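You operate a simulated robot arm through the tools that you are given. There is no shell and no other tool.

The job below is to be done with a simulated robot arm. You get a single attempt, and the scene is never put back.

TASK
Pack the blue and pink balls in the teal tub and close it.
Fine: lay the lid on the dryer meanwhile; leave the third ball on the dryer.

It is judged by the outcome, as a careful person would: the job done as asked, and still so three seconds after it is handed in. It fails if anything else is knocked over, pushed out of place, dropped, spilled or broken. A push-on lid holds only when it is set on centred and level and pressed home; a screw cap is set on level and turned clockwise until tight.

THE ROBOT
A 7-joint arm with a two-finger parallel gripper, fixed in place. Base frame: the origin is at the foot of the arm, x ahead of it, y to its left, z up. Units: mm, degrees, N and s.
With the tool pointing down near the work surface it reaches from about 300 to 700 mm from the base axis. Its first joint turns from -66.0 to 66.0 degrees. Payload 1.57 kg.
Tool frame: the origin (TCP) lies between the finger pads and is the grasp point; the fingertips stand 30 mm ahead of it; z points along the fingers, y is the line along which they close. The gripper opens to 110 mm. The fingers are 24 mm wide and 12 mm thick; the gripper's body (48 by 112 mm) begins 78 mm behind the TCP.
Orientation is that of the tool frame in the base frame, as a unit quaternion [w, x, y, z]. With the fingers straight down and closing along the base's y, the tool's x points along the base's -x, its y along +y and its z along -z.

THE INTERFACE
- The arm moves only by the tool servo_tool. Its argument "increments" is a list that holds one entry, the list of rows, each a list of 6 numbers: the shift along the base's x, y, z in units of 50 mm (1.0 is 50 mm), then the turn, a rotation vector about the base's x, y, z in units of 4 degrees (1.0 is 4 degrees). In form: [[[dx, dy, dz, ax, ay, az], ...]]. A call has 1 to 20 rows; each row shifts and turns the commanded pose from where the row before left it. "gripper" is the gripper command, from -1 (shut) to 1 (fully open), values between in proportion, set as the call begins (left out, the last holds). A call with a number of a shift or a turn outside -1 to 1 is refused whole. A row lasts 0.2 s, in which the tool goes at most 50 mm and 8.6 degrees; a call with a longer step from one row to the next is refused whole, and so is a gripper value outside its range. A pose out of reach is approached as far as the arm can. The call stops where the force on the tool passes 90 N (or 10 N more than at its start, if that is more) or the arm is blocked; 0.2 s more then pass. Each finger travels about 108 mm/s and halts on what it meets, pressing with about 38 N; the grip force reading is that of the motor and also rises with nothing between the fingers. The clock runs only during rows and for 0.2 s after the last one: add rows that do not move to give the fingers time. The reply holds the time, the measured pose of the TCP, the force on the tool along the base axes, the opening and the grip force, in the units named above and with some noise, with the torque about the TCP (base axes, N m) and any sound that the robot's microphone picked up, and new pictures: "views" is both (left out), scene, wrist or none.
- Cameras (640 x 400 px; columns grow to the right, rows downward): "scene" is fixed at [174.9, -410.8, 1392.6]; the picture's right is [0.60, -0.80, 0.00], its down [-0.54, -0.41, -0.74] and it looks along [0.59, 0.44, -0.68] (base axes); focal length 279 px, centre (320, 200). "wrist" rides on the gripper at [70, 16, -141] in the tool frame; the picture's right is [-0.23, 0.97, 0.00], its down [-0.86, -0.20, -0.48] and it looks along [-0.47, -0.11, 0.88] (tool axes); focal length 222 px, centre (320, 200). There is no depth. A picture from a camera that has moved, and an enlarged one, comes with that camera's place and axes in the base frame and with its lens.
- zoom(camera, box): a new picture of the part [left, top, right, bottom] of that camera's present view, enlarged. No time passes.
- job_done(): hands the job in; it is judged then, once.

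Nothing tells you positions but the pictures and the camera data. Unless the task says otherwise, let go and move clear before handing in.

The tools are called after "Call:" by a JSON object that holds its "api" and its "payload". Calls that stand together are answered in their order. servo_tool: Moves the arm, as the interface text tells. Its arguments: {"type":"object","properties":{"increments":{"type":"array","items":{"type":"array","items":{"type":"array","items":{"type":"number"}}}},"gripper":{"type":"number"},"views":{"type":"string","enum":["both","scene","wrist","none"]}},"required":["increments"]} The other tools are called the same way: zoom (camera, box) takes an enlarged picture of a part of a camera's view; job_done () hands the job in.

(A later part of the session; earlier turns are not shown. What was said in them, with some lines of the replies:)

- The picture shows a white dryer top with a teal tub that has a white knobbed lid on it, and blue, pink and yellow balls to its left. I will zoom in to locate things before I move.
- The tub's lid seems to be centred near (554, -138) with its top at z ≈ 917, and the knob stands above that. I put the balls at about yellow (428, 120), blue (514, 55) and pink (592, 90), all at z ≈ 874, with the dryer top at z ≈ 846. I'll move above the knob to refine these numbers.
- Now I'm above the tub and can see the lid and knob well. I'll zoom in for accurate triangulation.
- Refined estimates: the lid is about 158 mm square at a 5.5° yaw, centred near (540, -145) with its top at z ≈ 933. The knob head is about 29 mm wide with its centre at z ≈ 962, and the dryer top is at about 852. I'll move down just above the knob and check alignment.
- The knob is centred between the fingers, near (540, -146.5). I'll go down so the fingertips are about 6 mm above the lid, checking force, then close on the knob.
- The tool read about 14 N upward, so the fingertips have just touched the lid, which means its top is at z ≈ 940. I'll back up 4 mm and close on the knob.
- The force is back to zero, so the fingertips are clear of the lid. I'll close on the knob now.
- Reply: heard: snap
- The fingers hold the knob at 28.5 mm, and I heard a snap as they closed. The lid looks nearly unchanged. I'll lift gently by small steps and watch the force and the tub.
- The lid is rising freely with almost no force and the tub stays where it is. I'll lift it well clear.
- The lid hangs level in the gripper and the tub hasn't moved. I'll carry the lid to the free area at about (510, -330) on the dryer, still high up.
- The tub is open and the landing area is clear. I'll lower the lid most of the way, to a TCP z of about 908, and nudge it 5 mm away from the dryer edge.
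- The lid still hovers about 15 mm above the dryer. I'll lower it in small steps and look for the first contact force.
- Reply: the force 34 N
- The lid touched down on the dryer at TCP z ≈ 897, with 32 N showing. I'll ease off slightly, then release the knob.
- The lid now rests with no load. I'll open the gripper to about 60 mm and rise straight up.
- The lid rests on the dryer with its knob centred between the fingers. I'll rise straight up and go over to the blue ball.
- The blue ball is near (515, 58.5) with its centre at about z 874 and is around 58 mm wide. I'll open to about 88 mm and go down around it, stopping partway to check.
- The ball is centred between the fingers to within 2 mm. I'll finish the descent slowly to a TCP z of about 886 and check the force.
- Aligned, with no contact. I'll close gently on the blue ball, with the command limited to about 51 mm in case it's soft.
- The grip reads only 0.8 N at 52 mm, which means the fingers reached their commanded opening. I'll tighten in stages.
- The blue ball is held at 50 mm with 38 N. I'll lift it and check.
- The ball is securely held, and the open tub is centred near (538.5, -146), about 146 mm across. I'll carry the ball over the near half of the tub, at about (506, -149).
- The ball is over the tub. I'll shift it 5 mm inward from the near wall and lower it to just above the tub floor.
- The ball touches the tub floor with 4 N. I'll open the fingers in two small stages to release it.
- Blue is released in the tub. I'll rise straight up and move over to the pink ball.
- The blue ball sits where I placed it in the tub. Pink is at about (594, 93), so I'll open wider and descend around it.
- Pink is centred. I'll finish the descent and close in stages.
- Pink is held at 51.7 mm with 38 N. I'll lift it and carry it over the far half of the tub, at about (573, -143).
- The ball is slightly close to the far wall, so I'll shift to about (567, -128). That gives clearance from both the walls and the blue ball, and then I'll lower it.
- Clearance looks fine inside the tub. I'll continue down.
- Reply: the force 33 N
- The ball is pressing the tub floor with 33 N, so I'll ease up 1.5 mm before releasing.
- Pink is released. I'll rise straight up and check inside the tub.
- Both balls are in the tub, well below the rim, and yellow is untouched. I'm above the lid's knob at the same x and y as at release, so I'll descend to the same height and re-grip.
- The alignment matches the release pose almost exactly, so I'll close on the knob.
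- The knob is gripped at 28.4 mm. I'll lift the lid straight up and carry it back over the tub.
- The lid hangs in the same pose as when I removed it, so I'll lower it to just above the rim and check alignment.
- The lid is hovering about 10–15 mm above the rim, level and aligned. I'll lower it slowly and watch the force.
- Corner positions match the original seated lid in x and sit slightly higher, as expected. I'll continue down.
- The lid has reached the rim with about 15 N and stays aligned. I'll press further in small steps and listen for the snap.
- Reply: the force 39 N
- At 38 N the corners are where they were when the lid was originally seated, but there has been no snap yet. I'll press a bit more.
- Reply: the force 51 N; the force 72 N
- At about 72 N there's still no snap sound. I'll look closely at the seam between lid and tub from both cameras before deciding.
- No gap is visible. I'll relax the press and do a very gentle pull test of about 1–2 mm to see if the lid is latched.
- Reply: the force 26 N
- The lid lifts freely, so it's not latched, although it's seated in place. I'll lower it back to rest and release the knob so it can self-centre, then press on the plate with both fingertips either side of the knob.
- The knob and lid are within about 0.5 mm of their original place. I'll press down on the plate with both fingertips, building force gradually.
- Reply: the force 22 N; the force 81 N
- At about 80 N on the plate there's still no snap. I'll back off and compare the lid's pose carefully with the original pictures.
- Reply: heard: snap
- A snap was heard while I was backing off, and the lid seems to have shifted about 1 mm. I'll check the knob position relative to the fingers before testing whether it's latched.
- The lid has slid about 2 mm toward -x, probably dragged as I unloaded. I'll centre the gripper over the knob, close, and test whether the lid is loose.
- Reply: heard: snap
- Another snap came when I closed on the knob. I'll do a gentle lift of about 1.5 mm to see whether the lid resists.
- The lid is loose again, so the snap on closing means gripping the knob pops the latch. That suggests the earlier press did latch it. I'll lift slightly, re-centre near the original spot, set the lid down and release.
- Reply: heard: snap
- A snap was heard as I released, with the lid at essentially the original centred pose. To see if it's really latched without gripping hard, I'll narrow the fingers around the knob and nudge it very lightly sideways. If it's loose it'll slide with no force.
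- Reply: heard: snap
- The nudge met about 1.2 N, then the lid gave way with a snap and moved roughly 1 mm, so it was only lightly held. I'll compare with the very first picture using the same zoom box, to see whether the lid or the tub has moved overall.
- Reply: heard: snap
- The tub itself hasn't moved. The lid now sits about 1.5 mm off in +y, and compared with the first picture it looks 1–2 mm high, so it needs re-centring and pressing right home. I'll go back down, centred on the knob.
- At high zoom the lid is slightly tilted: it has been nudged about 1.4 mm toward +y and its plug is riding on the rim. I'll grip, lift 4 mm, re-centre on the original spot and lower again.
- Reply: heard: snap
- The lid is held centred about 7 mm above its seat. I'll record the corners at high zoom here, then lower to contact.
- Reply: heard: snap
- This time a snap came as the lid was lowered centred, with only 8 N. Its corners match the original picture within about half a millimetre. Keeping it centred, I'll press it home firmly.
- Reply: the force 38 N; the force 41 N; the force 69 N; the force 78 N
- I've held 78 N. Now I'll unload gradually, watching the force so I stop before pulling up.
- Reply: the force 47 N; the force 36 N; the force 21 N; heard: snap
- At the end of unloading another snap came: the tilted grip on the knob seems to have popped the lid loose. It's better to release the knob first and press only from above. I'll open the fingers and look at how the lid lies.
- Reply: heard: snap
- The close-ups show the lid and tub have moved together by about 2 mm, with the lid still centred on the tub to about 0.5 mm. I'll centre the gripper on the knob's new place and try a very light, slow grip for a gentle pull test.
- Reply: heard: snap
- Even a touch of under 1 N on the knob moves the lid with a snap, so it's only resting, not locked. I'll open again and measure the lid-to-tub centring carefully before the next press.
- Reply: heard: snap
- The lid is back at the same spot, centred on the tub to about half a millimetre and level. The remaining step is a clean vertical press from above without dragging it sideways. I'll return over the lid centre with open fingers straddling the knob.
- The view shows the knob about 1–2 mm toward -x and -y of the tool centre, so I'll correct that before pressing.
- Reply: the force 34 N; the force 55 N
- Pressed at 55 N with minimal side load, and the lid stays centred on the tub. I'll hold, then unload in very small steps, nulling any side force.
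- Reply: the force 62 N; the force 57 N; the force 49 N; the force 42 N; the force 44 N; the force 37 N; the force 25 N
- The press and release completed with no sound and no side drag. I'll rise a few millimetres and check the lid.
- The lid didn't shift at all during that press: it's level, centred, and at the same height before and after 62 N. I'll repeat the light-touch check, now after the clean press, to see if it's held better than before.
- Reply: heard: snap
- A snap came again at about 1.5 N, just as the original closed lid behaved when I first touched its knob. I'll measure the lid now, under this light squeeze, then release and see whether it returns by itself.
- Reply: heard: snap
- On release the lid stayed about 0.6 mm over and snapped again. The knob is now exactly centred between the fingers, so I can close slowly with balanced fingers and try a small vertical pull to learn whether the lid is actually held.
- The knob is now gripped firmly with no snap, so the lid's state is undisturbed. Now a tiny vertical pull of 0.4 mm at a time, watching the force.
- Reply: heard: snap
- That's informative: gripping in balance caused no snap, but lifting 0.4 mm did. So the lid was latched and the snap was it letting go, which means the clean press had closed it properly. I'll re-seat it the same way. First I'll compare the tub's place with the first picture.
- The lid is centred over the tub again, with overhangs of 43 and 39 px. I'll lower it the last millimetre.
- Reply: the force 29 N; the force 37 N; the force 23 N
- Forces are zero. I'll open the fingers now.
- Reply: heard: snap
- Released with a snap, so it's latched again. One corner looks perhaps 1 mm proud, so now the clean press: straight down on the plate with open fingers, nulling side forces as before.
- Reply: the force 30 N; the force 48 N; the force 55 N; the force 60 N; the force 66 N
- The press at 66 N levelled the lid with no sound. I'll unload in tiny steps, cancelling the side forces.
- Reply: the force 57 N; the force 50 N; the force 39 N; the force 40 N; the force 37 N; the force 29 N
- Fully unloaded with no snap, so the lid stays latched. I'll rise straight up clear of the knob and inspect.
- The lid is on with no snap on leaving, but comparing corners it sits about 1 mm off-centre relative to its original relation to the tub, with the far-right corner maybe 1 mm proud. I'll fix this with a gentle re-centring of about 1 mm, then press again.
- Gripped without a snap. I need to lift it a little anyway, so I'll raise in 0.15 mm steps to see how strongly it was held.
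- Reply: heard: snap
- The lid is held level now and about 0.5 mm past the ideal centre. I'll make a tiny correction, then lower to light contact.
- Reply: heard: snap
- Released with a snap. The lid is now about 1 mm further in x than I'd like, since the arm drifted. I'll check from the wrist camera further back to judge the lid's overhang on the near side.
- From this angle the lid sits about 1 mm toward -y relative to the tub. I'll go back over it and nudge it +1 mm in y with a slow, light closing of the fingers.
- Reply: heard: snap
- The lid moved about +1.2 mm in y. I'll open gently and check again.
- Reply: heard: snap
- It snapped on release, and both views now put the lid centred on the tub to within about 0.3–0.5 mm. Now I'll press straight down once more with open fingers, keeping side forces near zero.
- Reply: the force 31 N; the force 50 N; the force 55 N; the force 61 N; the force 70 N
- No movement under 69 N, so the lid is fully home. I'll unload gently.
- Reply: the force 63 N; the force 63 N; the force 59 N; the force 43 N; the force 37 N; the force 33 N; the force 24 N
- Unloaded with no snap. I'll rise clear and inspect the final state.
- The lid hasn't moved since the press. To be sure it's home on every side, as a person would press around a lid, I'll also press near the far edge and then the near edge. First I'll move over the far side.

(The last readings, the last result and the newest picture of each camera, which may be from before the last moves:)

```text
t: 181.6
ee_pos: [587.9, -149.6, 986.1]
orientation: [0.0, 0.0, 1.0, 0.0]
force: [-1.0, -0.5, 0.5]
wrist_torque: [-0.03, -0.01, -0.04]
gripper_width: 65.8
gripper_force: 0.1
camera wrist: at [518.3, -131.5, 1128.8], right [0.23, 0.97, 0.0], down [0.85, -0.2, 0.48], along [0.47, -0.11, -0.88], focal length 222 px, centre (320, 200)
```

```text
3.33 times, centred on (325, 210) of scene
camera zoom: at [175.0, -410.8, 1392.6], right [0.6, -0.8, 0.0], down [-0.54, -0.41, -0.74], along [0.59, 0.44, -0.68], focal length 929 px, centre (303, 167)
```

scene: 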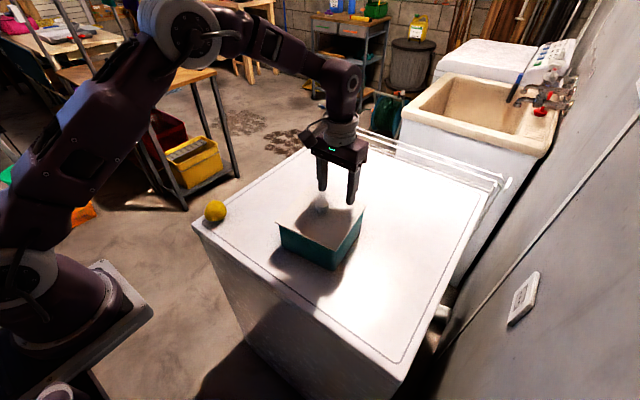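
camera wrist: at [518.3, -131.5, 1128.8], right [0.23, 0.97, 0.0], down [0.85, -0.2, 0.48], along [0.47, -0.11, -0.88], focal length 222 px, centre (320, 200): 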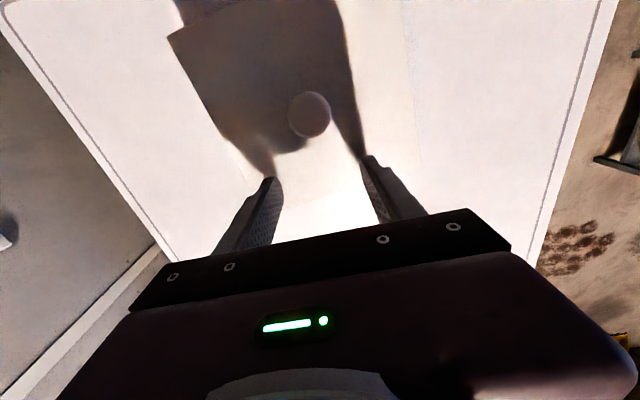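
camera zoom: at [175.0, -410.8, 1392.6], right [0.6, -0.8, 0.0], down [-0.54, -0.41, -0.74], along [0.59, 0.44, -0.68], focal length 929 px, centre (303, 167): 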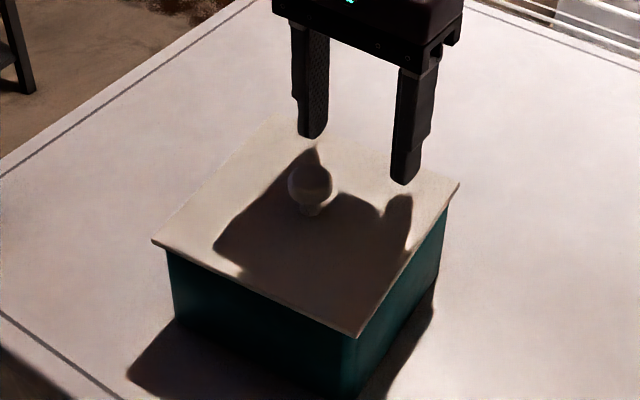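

Call:
{"api": "servo_tool", "payload": {"increments": [[[0, 0.14, -0.1, 0, 0, 0], [0, 0, -0.12, 0, 0, 0], [0, 0, 0, 0, 0, 0]]], "gripper": 0.2, "views": "none"}}

Call:
{"api": "zoom", "payload": {"camera": "scene", "box": [265, 205, 315, 245]}}

Call:
{"api": "zoom", "payload": {"camera": "scene", "box": [315, 225, 365, 265]}}

Call:
{"api": "zoom", "payload": {"camera": "scene", "box": [335, 190, 385, 230]}}

Call:
{"api": "zoom", "payload": {"camera": "scene", "box": [285, 160, 375, 230]}}

```text
t: 182.4
ee_pos: [587.2, -140.7, 975.9]
orientation: [-0.001, 0.0, 1.0, 0.0]
force: [0.1, -0.1, 0.6]
wrist_torque: [0.01, 0.0, -0.02]
gripper_width: 66.0
gripper_force: 0.0
```

```text
10.00 times, centred on (290, 225) of scene
camera zoom: at [175.0, -410.8, 1392.6], right [0.6, -0.8, 0.0], down [-0.54, -0.41, -0.74], along [0.59, 0.44, -0.68], focal length 2786 px, centre (620, -50)
```

zoom: 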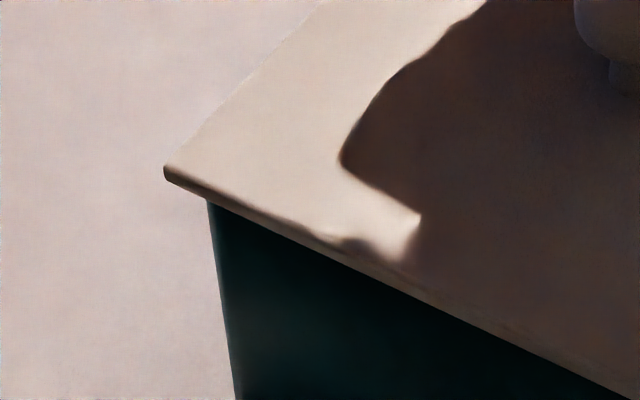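

```text
10.00 times, centred on (340, 245) of scene
camera zoom: at [175.0, -410.8, 1392.6], right [0.6, -0.8, 0.0], down [-0.54, -0.41, -0.74], along [0.59, 0.44, -0.68], focal length 2786 px, centre (120, -250)
```

zoom: 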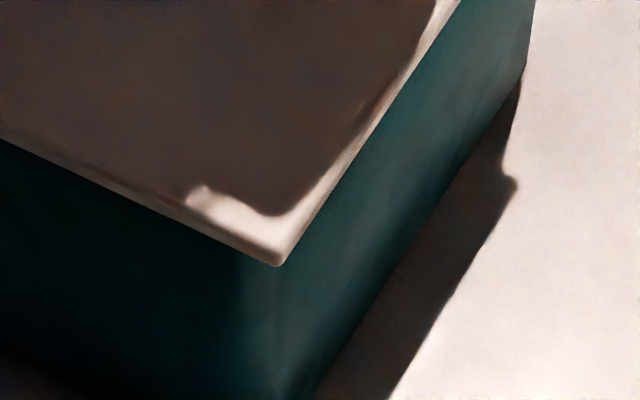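

```text
10.00 times, centred on (360, 210) of scene
camera zoom: at [175.0, -410.8, 1392.6], right [0.6, -0.8, 0.0], down [-0.54, -0.41, -0.74], along [0.59, 0.44, -0.68], focal length 2786 px, centre (-80, 100)
```

zoom: 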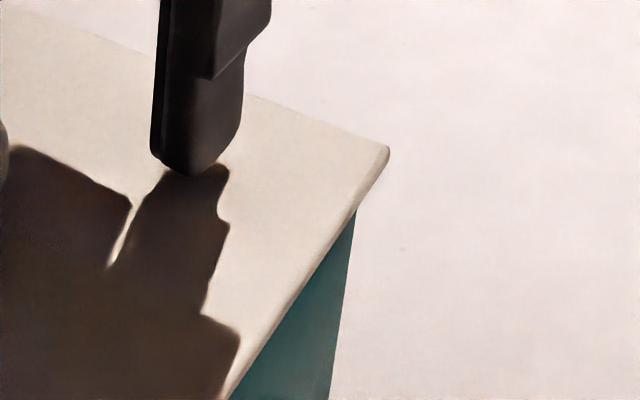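

```text
5.71 times, centred on (330, 195) of scene
camera zoom: at [175.0, -410.8, 1392.6], right [0.6, -0.8, 0.0], down [-0.54, -0.41, -0.74], along [0.59, 0.44, -0.68], focal length 1592 px, centre (263, 229)
```

zoom: 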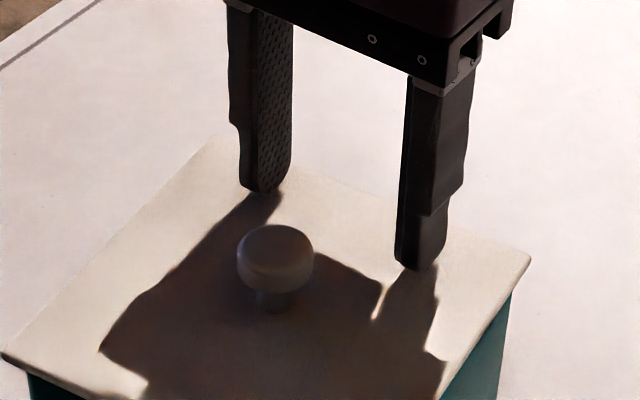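

Call:
{"api": "servo_tool", "payload": {"increments": [[[0, 0, -0.04, 0, 0, 0], [0, 0, -0.03, 0, 0, 0], [0, 0, 0, 0, 0, 0]]], "gripper": 0.2, "views": "none"}}

Call:
{"api": "servo_tool", "payload": {"increments": [[[0, 0, -0.015, 0, 0, 0], [0, 0, 0, 0, 0, 0]]], "gripper": 0.2, "views": "none"}}

Call:
{"api": "servo_tool", "payload": {"increments": [[[0, 0, -0.015, 0, 0, 0], [0, 0, 0, 0, 0, 0]]], "gripper": 0.2, "views": "none"}}

```text
t: 183.2
ee_pos: [587.3, -141.0, 974.0]
orientation: [0.001, 0.0, 1.0, 0.0]
force: [0.7, -0.1, -0.4]
wrist_torque: [-0.01, 0.0, -0.06]
gripper_width: 66.1
gripper_force: 0.0
```

```text
t: 183.8
ee_pos: [586.7, -140.7, 971.5]
orientation: [0.0, -0.001, 1.0, 0.0]
force: [-0.3, -1.6, 0.7]
wrist_torque: [-0.03, 0.03, -0.01]
gripper_width: 65.8
gripper_force: 0.0
```

```text
t: 184.4
ee_pos: [588.1, -140.3, 970.1]
orientation: [0.0, -0.001, 1.0, 0.0]
force: [0.3, -0.1, 0.7]
wrist_torque: [0.06, 0.01, -0.01]
gripper_width: 65.9
gripper_force: 0.1
```

Call:
{"api": "servo_tool", "payload": {"increments": [[[0, 0, -0.014, 0, 0, 0], [0, 0, 0, 0, 0, 0]]], "gripper": 0.2, "views": "none"}}

Call:
{"api": "servo_tool", "payload": {"increments": [[[0, 0, -0.012, 0, 0, 0], [0, 0, 0, 0, 0, 0]]], "gripper": 0.2, "views": "none"}}

```text
t: 185.0
ee_pos: [587.7, -140.9, 971.3]
orientation: [0.002, 0.0, 1.0, -0.001]
force: [-3.4, 0.4, 14.3]
wrist_torque: [0.11, 0.2, -0.05]
gripper_width: 66.0
gripper_force: 0.1
```

```text
t: 185.6
ee_pos: [588.5, -141.2, 970.6]
orientation: [0.0, 0.0, 1.0, 0.0]
force: [-2.5, -0.6, 22.1]
wrist_torque: [0.15, 0.14, 0.02]
gripper_width: 65.7
gripper_force: 0.1
```

Call:
{"api": "servo_tool", "payload": {"increments": [[[0, 0, -0.015, 0, 0, 0], [0, 0, 0, 0, 0, 0], [0, 0, 0, 0, 0, 0]]], "gripper": 0.2, "views": "none"}}

Call:
{"api": "zoom", "payload": {"camera": "scene", "box": [265, 205, 315, 245]}}

Call:
{"api": "zoom", "payload": {"camera": "scene", "box": [335, 190, 385, 230]}}

```text
t: 186.4
ee_pos: [588.0, -139.6, 970.5]
orientation: [0.001, 0.0, 1.0, 0.0]
force: [-6.8, -0.4, 40.6]
wrist_torque: [0.21, 0.3, 0.05]
gripper_width: 65.9
gripper_force: 0.1
```

```text
10.00 times, centred on (290, 225) of scene
camera zoom: at [174.0, -410.7, 1392.8], right [0.6, -0.8, 0.0], down [-0.54, -0.41, -0.74], along [0.59, 0.44, -0.68], focal length 2786 px, centre (620, -50)
```

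zoom: 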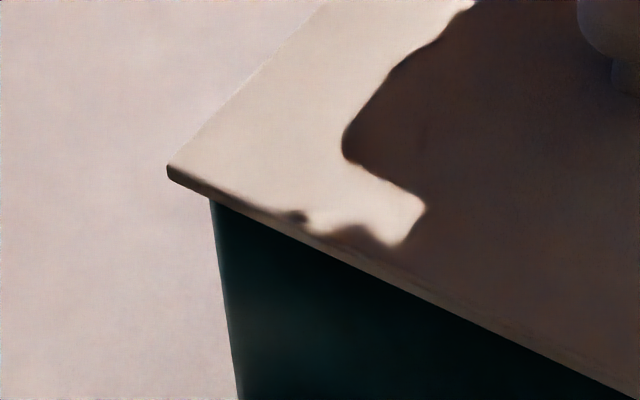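

```text
10.00 times, centred on (360, 210) of scene
camera zoom: at [174.0, -410.7, 1392.8], right [0.6, -0.8, 0.0], down [-0.54, -0.41, -0.74], along [0.59, 0.44, -0.68], focal length 2786 px, centre (-80, 100)
```

zoom: 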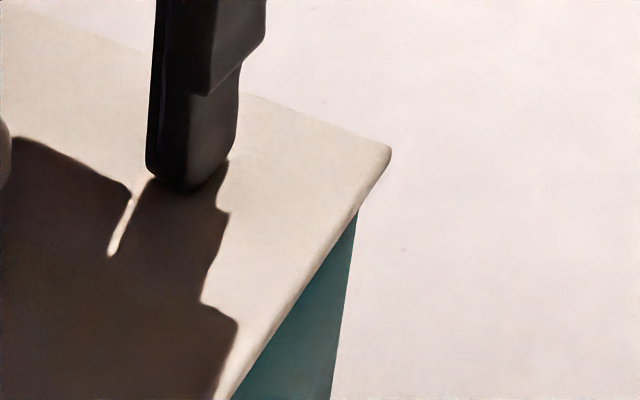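

No change at all under 40 N at the far edge: the lid is level and fully home there, with no rocking. I'll unload gently with side compensation.

Call:
{"api": "servo_tool", "payload": {"increments": [[[-0.008, 0, 0.01, 0, 0, 0], [0, 0, 0, 0, 0, 0]]], "gripper": 0.2, "views": "none"}}

Call:
{"api": "servo_tool", "payload": {"increments": [[[0, 0, 0.01, 0, 0, 0], [0, 0, 0, 0, 0, 0]]], "gripper": 0.2, "views": "none"}}

```text
t: 187.0
ee_pos: [587.8, -139.2, 970.6]
orientation: [0.001, 0.0, 1.0, -0.001]
force: [1.6, -4.5, 34.6]
wrist_torque: [0.07, 0.01, 0.08]
gripper_width: 65.9
gripper_force: 0.1
```

```text
t: 187.6
ee_pos: [588.3, -139.8, 971.1]
orientation: [0.0, 0.0, 1.0, 0.001]
force: [7.6, -6.3, 24.4]
wrist_torque: [-0.14, -0.2, 0.07]
gripper_width: 66.0
gripper_force: 0.1
```

Call:
{"api": "servo_tool", "payload": {"increments": [[[0.01, -0.009, 0.006, 0, 0, 0], [0, 0, 0, 0, 0, 0]]], "gripper": 0.2, "views": "none"}}

Call:
{"api": "servo_tool", "payload": {"increments": [[[0.003, -0.002, 0.008, 0, 0, 0], [0, 0, 0, 0, 0, 0]]], "gripper": 0.2, "views": "none"}}

Call:
{"api": "servo_tool", "payload": {"increments": [[[0.001, 0, 0.01, 0, 0, 0], [0, 0, 0, 0, 0, 0]]], "gripper": 0.2, "views": "none"}}

```text
t: 188.2
ee_pos: [588.1, -140.3, 971.1]
orientation: [0.0, 0.0, 1.0, 0.0]
force: [1.9, -3.6, 23.7]
wrist_torque: [-0.15, -0.09, 0.02]
gripper_width: 66.0
gripper_force: 0.1
```

```text
t: 188.8
ee_pos: [586.8, -141.5, 971.3]
orientation: [-0.002, 0.0, 1.0, 0.0]
force: [-2.2, -2.1, 18.3]
wrist_torque: [-0.14, 0.02, 0.02]
gripper_width: 66.0
gripper_force: 0.0
```

```text
t: 189.4
ee_pos: [587.3, -141.6, 971.0]
orientation: [-0.001, 0.001, 1.0, 0.001]
force: [-4.0, 0.2, 7.6]
wrist_torque: [-0.11, 0.08, -0.08]
gripper_width: 65.9
gripper_force: 0.1
```

Call:
{"api": "servo_tool", "payload": {"increments": [[[-0.003, 0, 0.01, 0, 0, 0], [0, 0, 0, 0, 0, 0]]], "gripper": 0.2, "views": "none"}}

Call:
{"api": "servo_tool", "payload": {"increments": [[[0, 0, 0.1, 0, 0, 0], [0, 0, 0.3, 0, 0, 0], [0, 0, 0.6, 0, 0, 0], [0, 0, 0.8, 0, 0, 0], [0, 0, 0.6, 0, 0, 0], [0, 0, 0, 0, 0, 0]]], "gripper": 0.2}}

Call:
{"api": "zoom", "payload": {"camera": "scene", "box": [265, 205, 315, 245]}}

Call:
{"api": "zoom", "payload": {"camera": "scene", "box": [335, 190, 385, 230]}}

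Call:
{"api": "zoom", "payload": {"camera": "scene", "box": [180, 150, 400, 290]}}

```text
t: 190.0
ee_pos: [588.2, -141.8, 972.0]
orientation: [0.0, 0.0, 1.0, -0.001]
force: [0.4, 0.3, 0.5]
wrist_torque: [-0.02, -0.01, -0.03]
gripper_width: 65.8
gripper_force: 0.2
```

```text
t: 191.4
ee_pos: [588.2, -142.3, 1090.9]
orientation: [0.001, 0.0, 1.0, 0.0]
force: [-0.2, -0.4, 0.1]
wrist_torque: [0.0, 0.02, 0.01]
gripper_width: 66.1
gripper_force: 0.0
camera wrist: at [518.0, -124.3, 1233.9], right [0.23, 0.97, 0.0], down [0.86, -0.2, 0.48], along [0.47, -0.11, -0.88], focal length 222 px, centre (320, 200)
```

scene: 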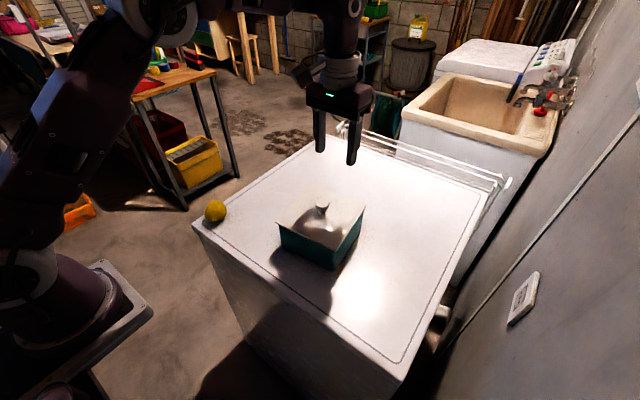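
wrist: 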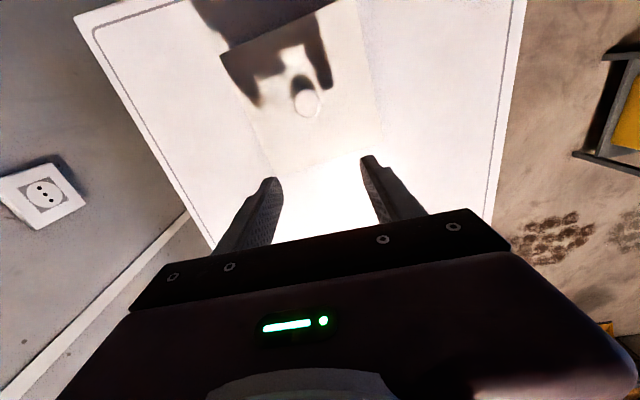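

```text
10.00 times, centred on (290, 225) of scene
camera zoom: at [174.9, -410.8, 1392.6], right [0.6, -0.8, 0.0], down [-0.54, -0.41, -0.74], along [0.59, 0.44, -0.68], focal length 2786 px, centre (620, -50)
```

zoom: 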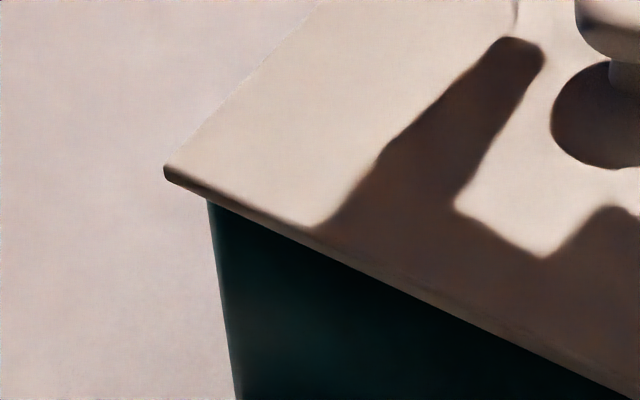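

```text
10.00 times, centred on (360, 210) of scene
camera zoom: at [174.9, -410.8, 1392.6], right [0.6, -0.8, 0.0], down [-0.54, -0.41, -0.74], along [0.59, 0.44, -0.68], focal length 2786 px, centre (-80, 100)
```

zoom: 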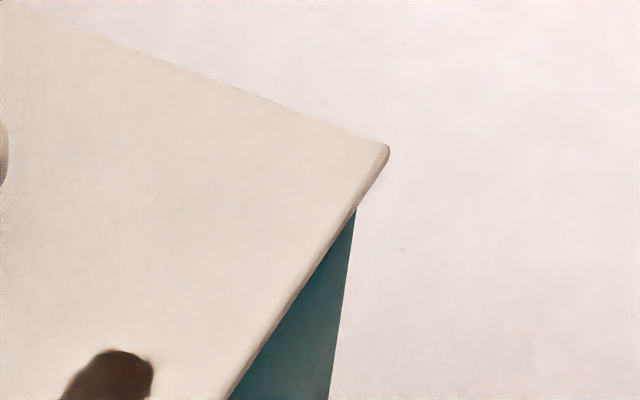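

```text
2.86 times, centred on (290, 220) of scene
camera zoom: at [174.9, -410.8, 1392.6], right [0.6, -0.8, 0.0], down [-0.54, -0.41, -0.74], along [0.59, 0.44, -0.68], focal length 796 px, centre (406, 143)
```

zoom: 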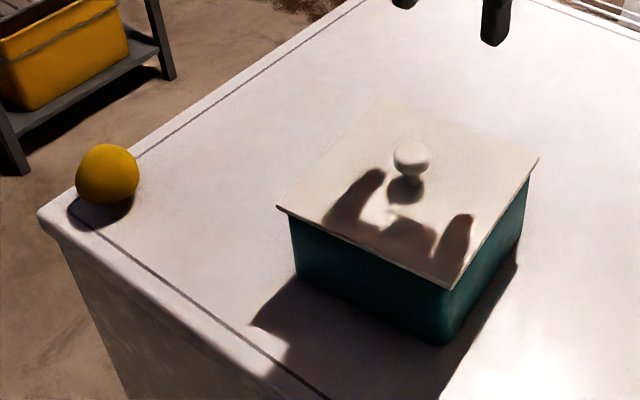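

The tub is closed: the lid is centred and level, and it hasn't moved after presses at the centre and far edge. Both balls are inside, and the yellow ball is untouched on the dryer. I'll move the arm well clear.

Call:
{"api": "servo_tool", "payload": {"increments": [[[0, 0, 0.6, 0, 0, 0], [0, 0, 0.8, 0, 0, 0], [-0.4, 0, 0.6, 0, 0, 0], [-0.8, 0, 0.2, 0, 0, 0], [-0.8, 0, 0, 0, 0, 0], [-0.8, 0, 0, 0, 0, 0], [-0.6, 0, 0, 0, 0, 0], [0, 0, 0, 0, 0, 0], [0, 0, 0, 0, 0, 0], [0, 0, 0, 0, 0, 0]]], "gripper": 0.2}}

Call:
{"api": "zoom", "payload": {"camera": "scene", "box": [180, 150, 400, 290]}}

```text
t: 193.6
ee_pos: [418.5, -142.9, 1202.0]
orientation: [0.0, -0.001, 1.0, 0.0]
force: [0.6, -0.9, 0.1]
wrist_torque: [0.0, 0.03, 0.01]
gripper_width: 66.2
gripper_force: 0.1
camera wrist: at [348.9, -125.7, 1344.4], right [0.23, 0.97, 0.0], down [0.86, -0.2, 0.48], along [0.47, -0.11, -0.88], focal length 222 px, centre (320, 200)
```

scene: 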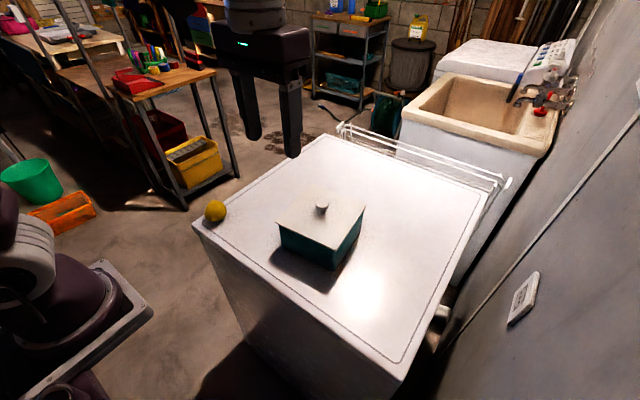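
wrist: 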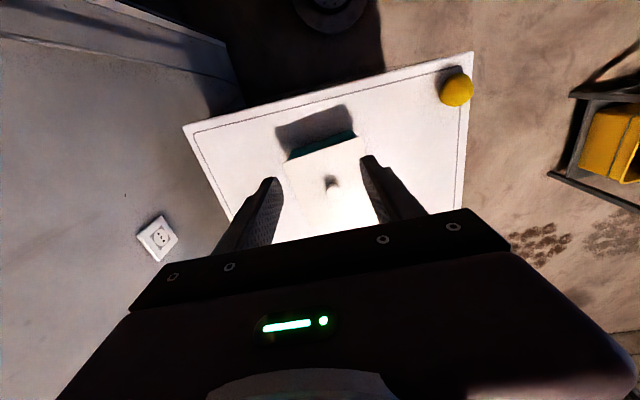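

```text
2.86 times, centred on (290, 220) of scene
camera zoom: at [174.9, -410.8, 1392.6], right [0.6, -0.8, 0.0], down [-0.54, -0.41, -0.74], along [0.59, 0.44, -0.68], focal length 796 px, centre (406, 143)
```

zoom: 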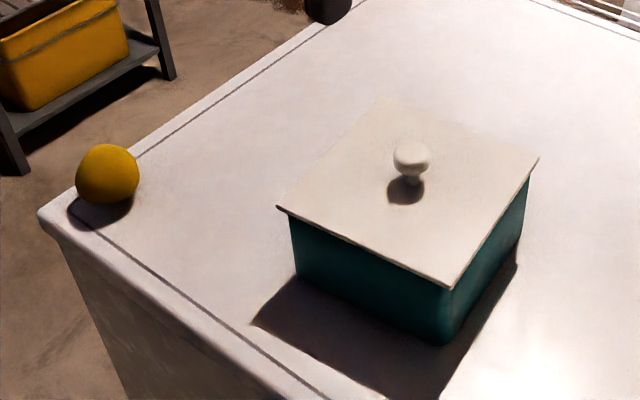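

The scene is settled. The blue and pink balls are in the teal tub, its lid is seated and pressed down, the yellow ball is still in its place on the dryer, and the arm is clear. I'm handing the job in.

Call:
{"api": "job_done", "payload": {}}

```text
The job is handed in.
```

The blue and pink balls are in the teal tub and its lid is back on. I can't confirm how firmly the lid is held. The yellow ball is still in its place on the dryer, and the arm was clear when I handed in.

- **Lid seating:** I pressed the lid down at the centre (about 69 N) and near the far edge (about 40 N). It didn't move or rock under either press. In the pictures it sits level and centred on the tub to within about half a millimetre.
- **Lid hold:** A snap sounded when I last let go of the lid, and none after that. I take that as the lid catching, but it is my reading of the sound. In earlier attempts it let go under a light push (1–2 N) on the knob or a 0.4 mm lift, and I didn't test it again after the final press.
- **Tub position:** While I was re-seating the lid, the tub slid about 2 mm on the dryer.
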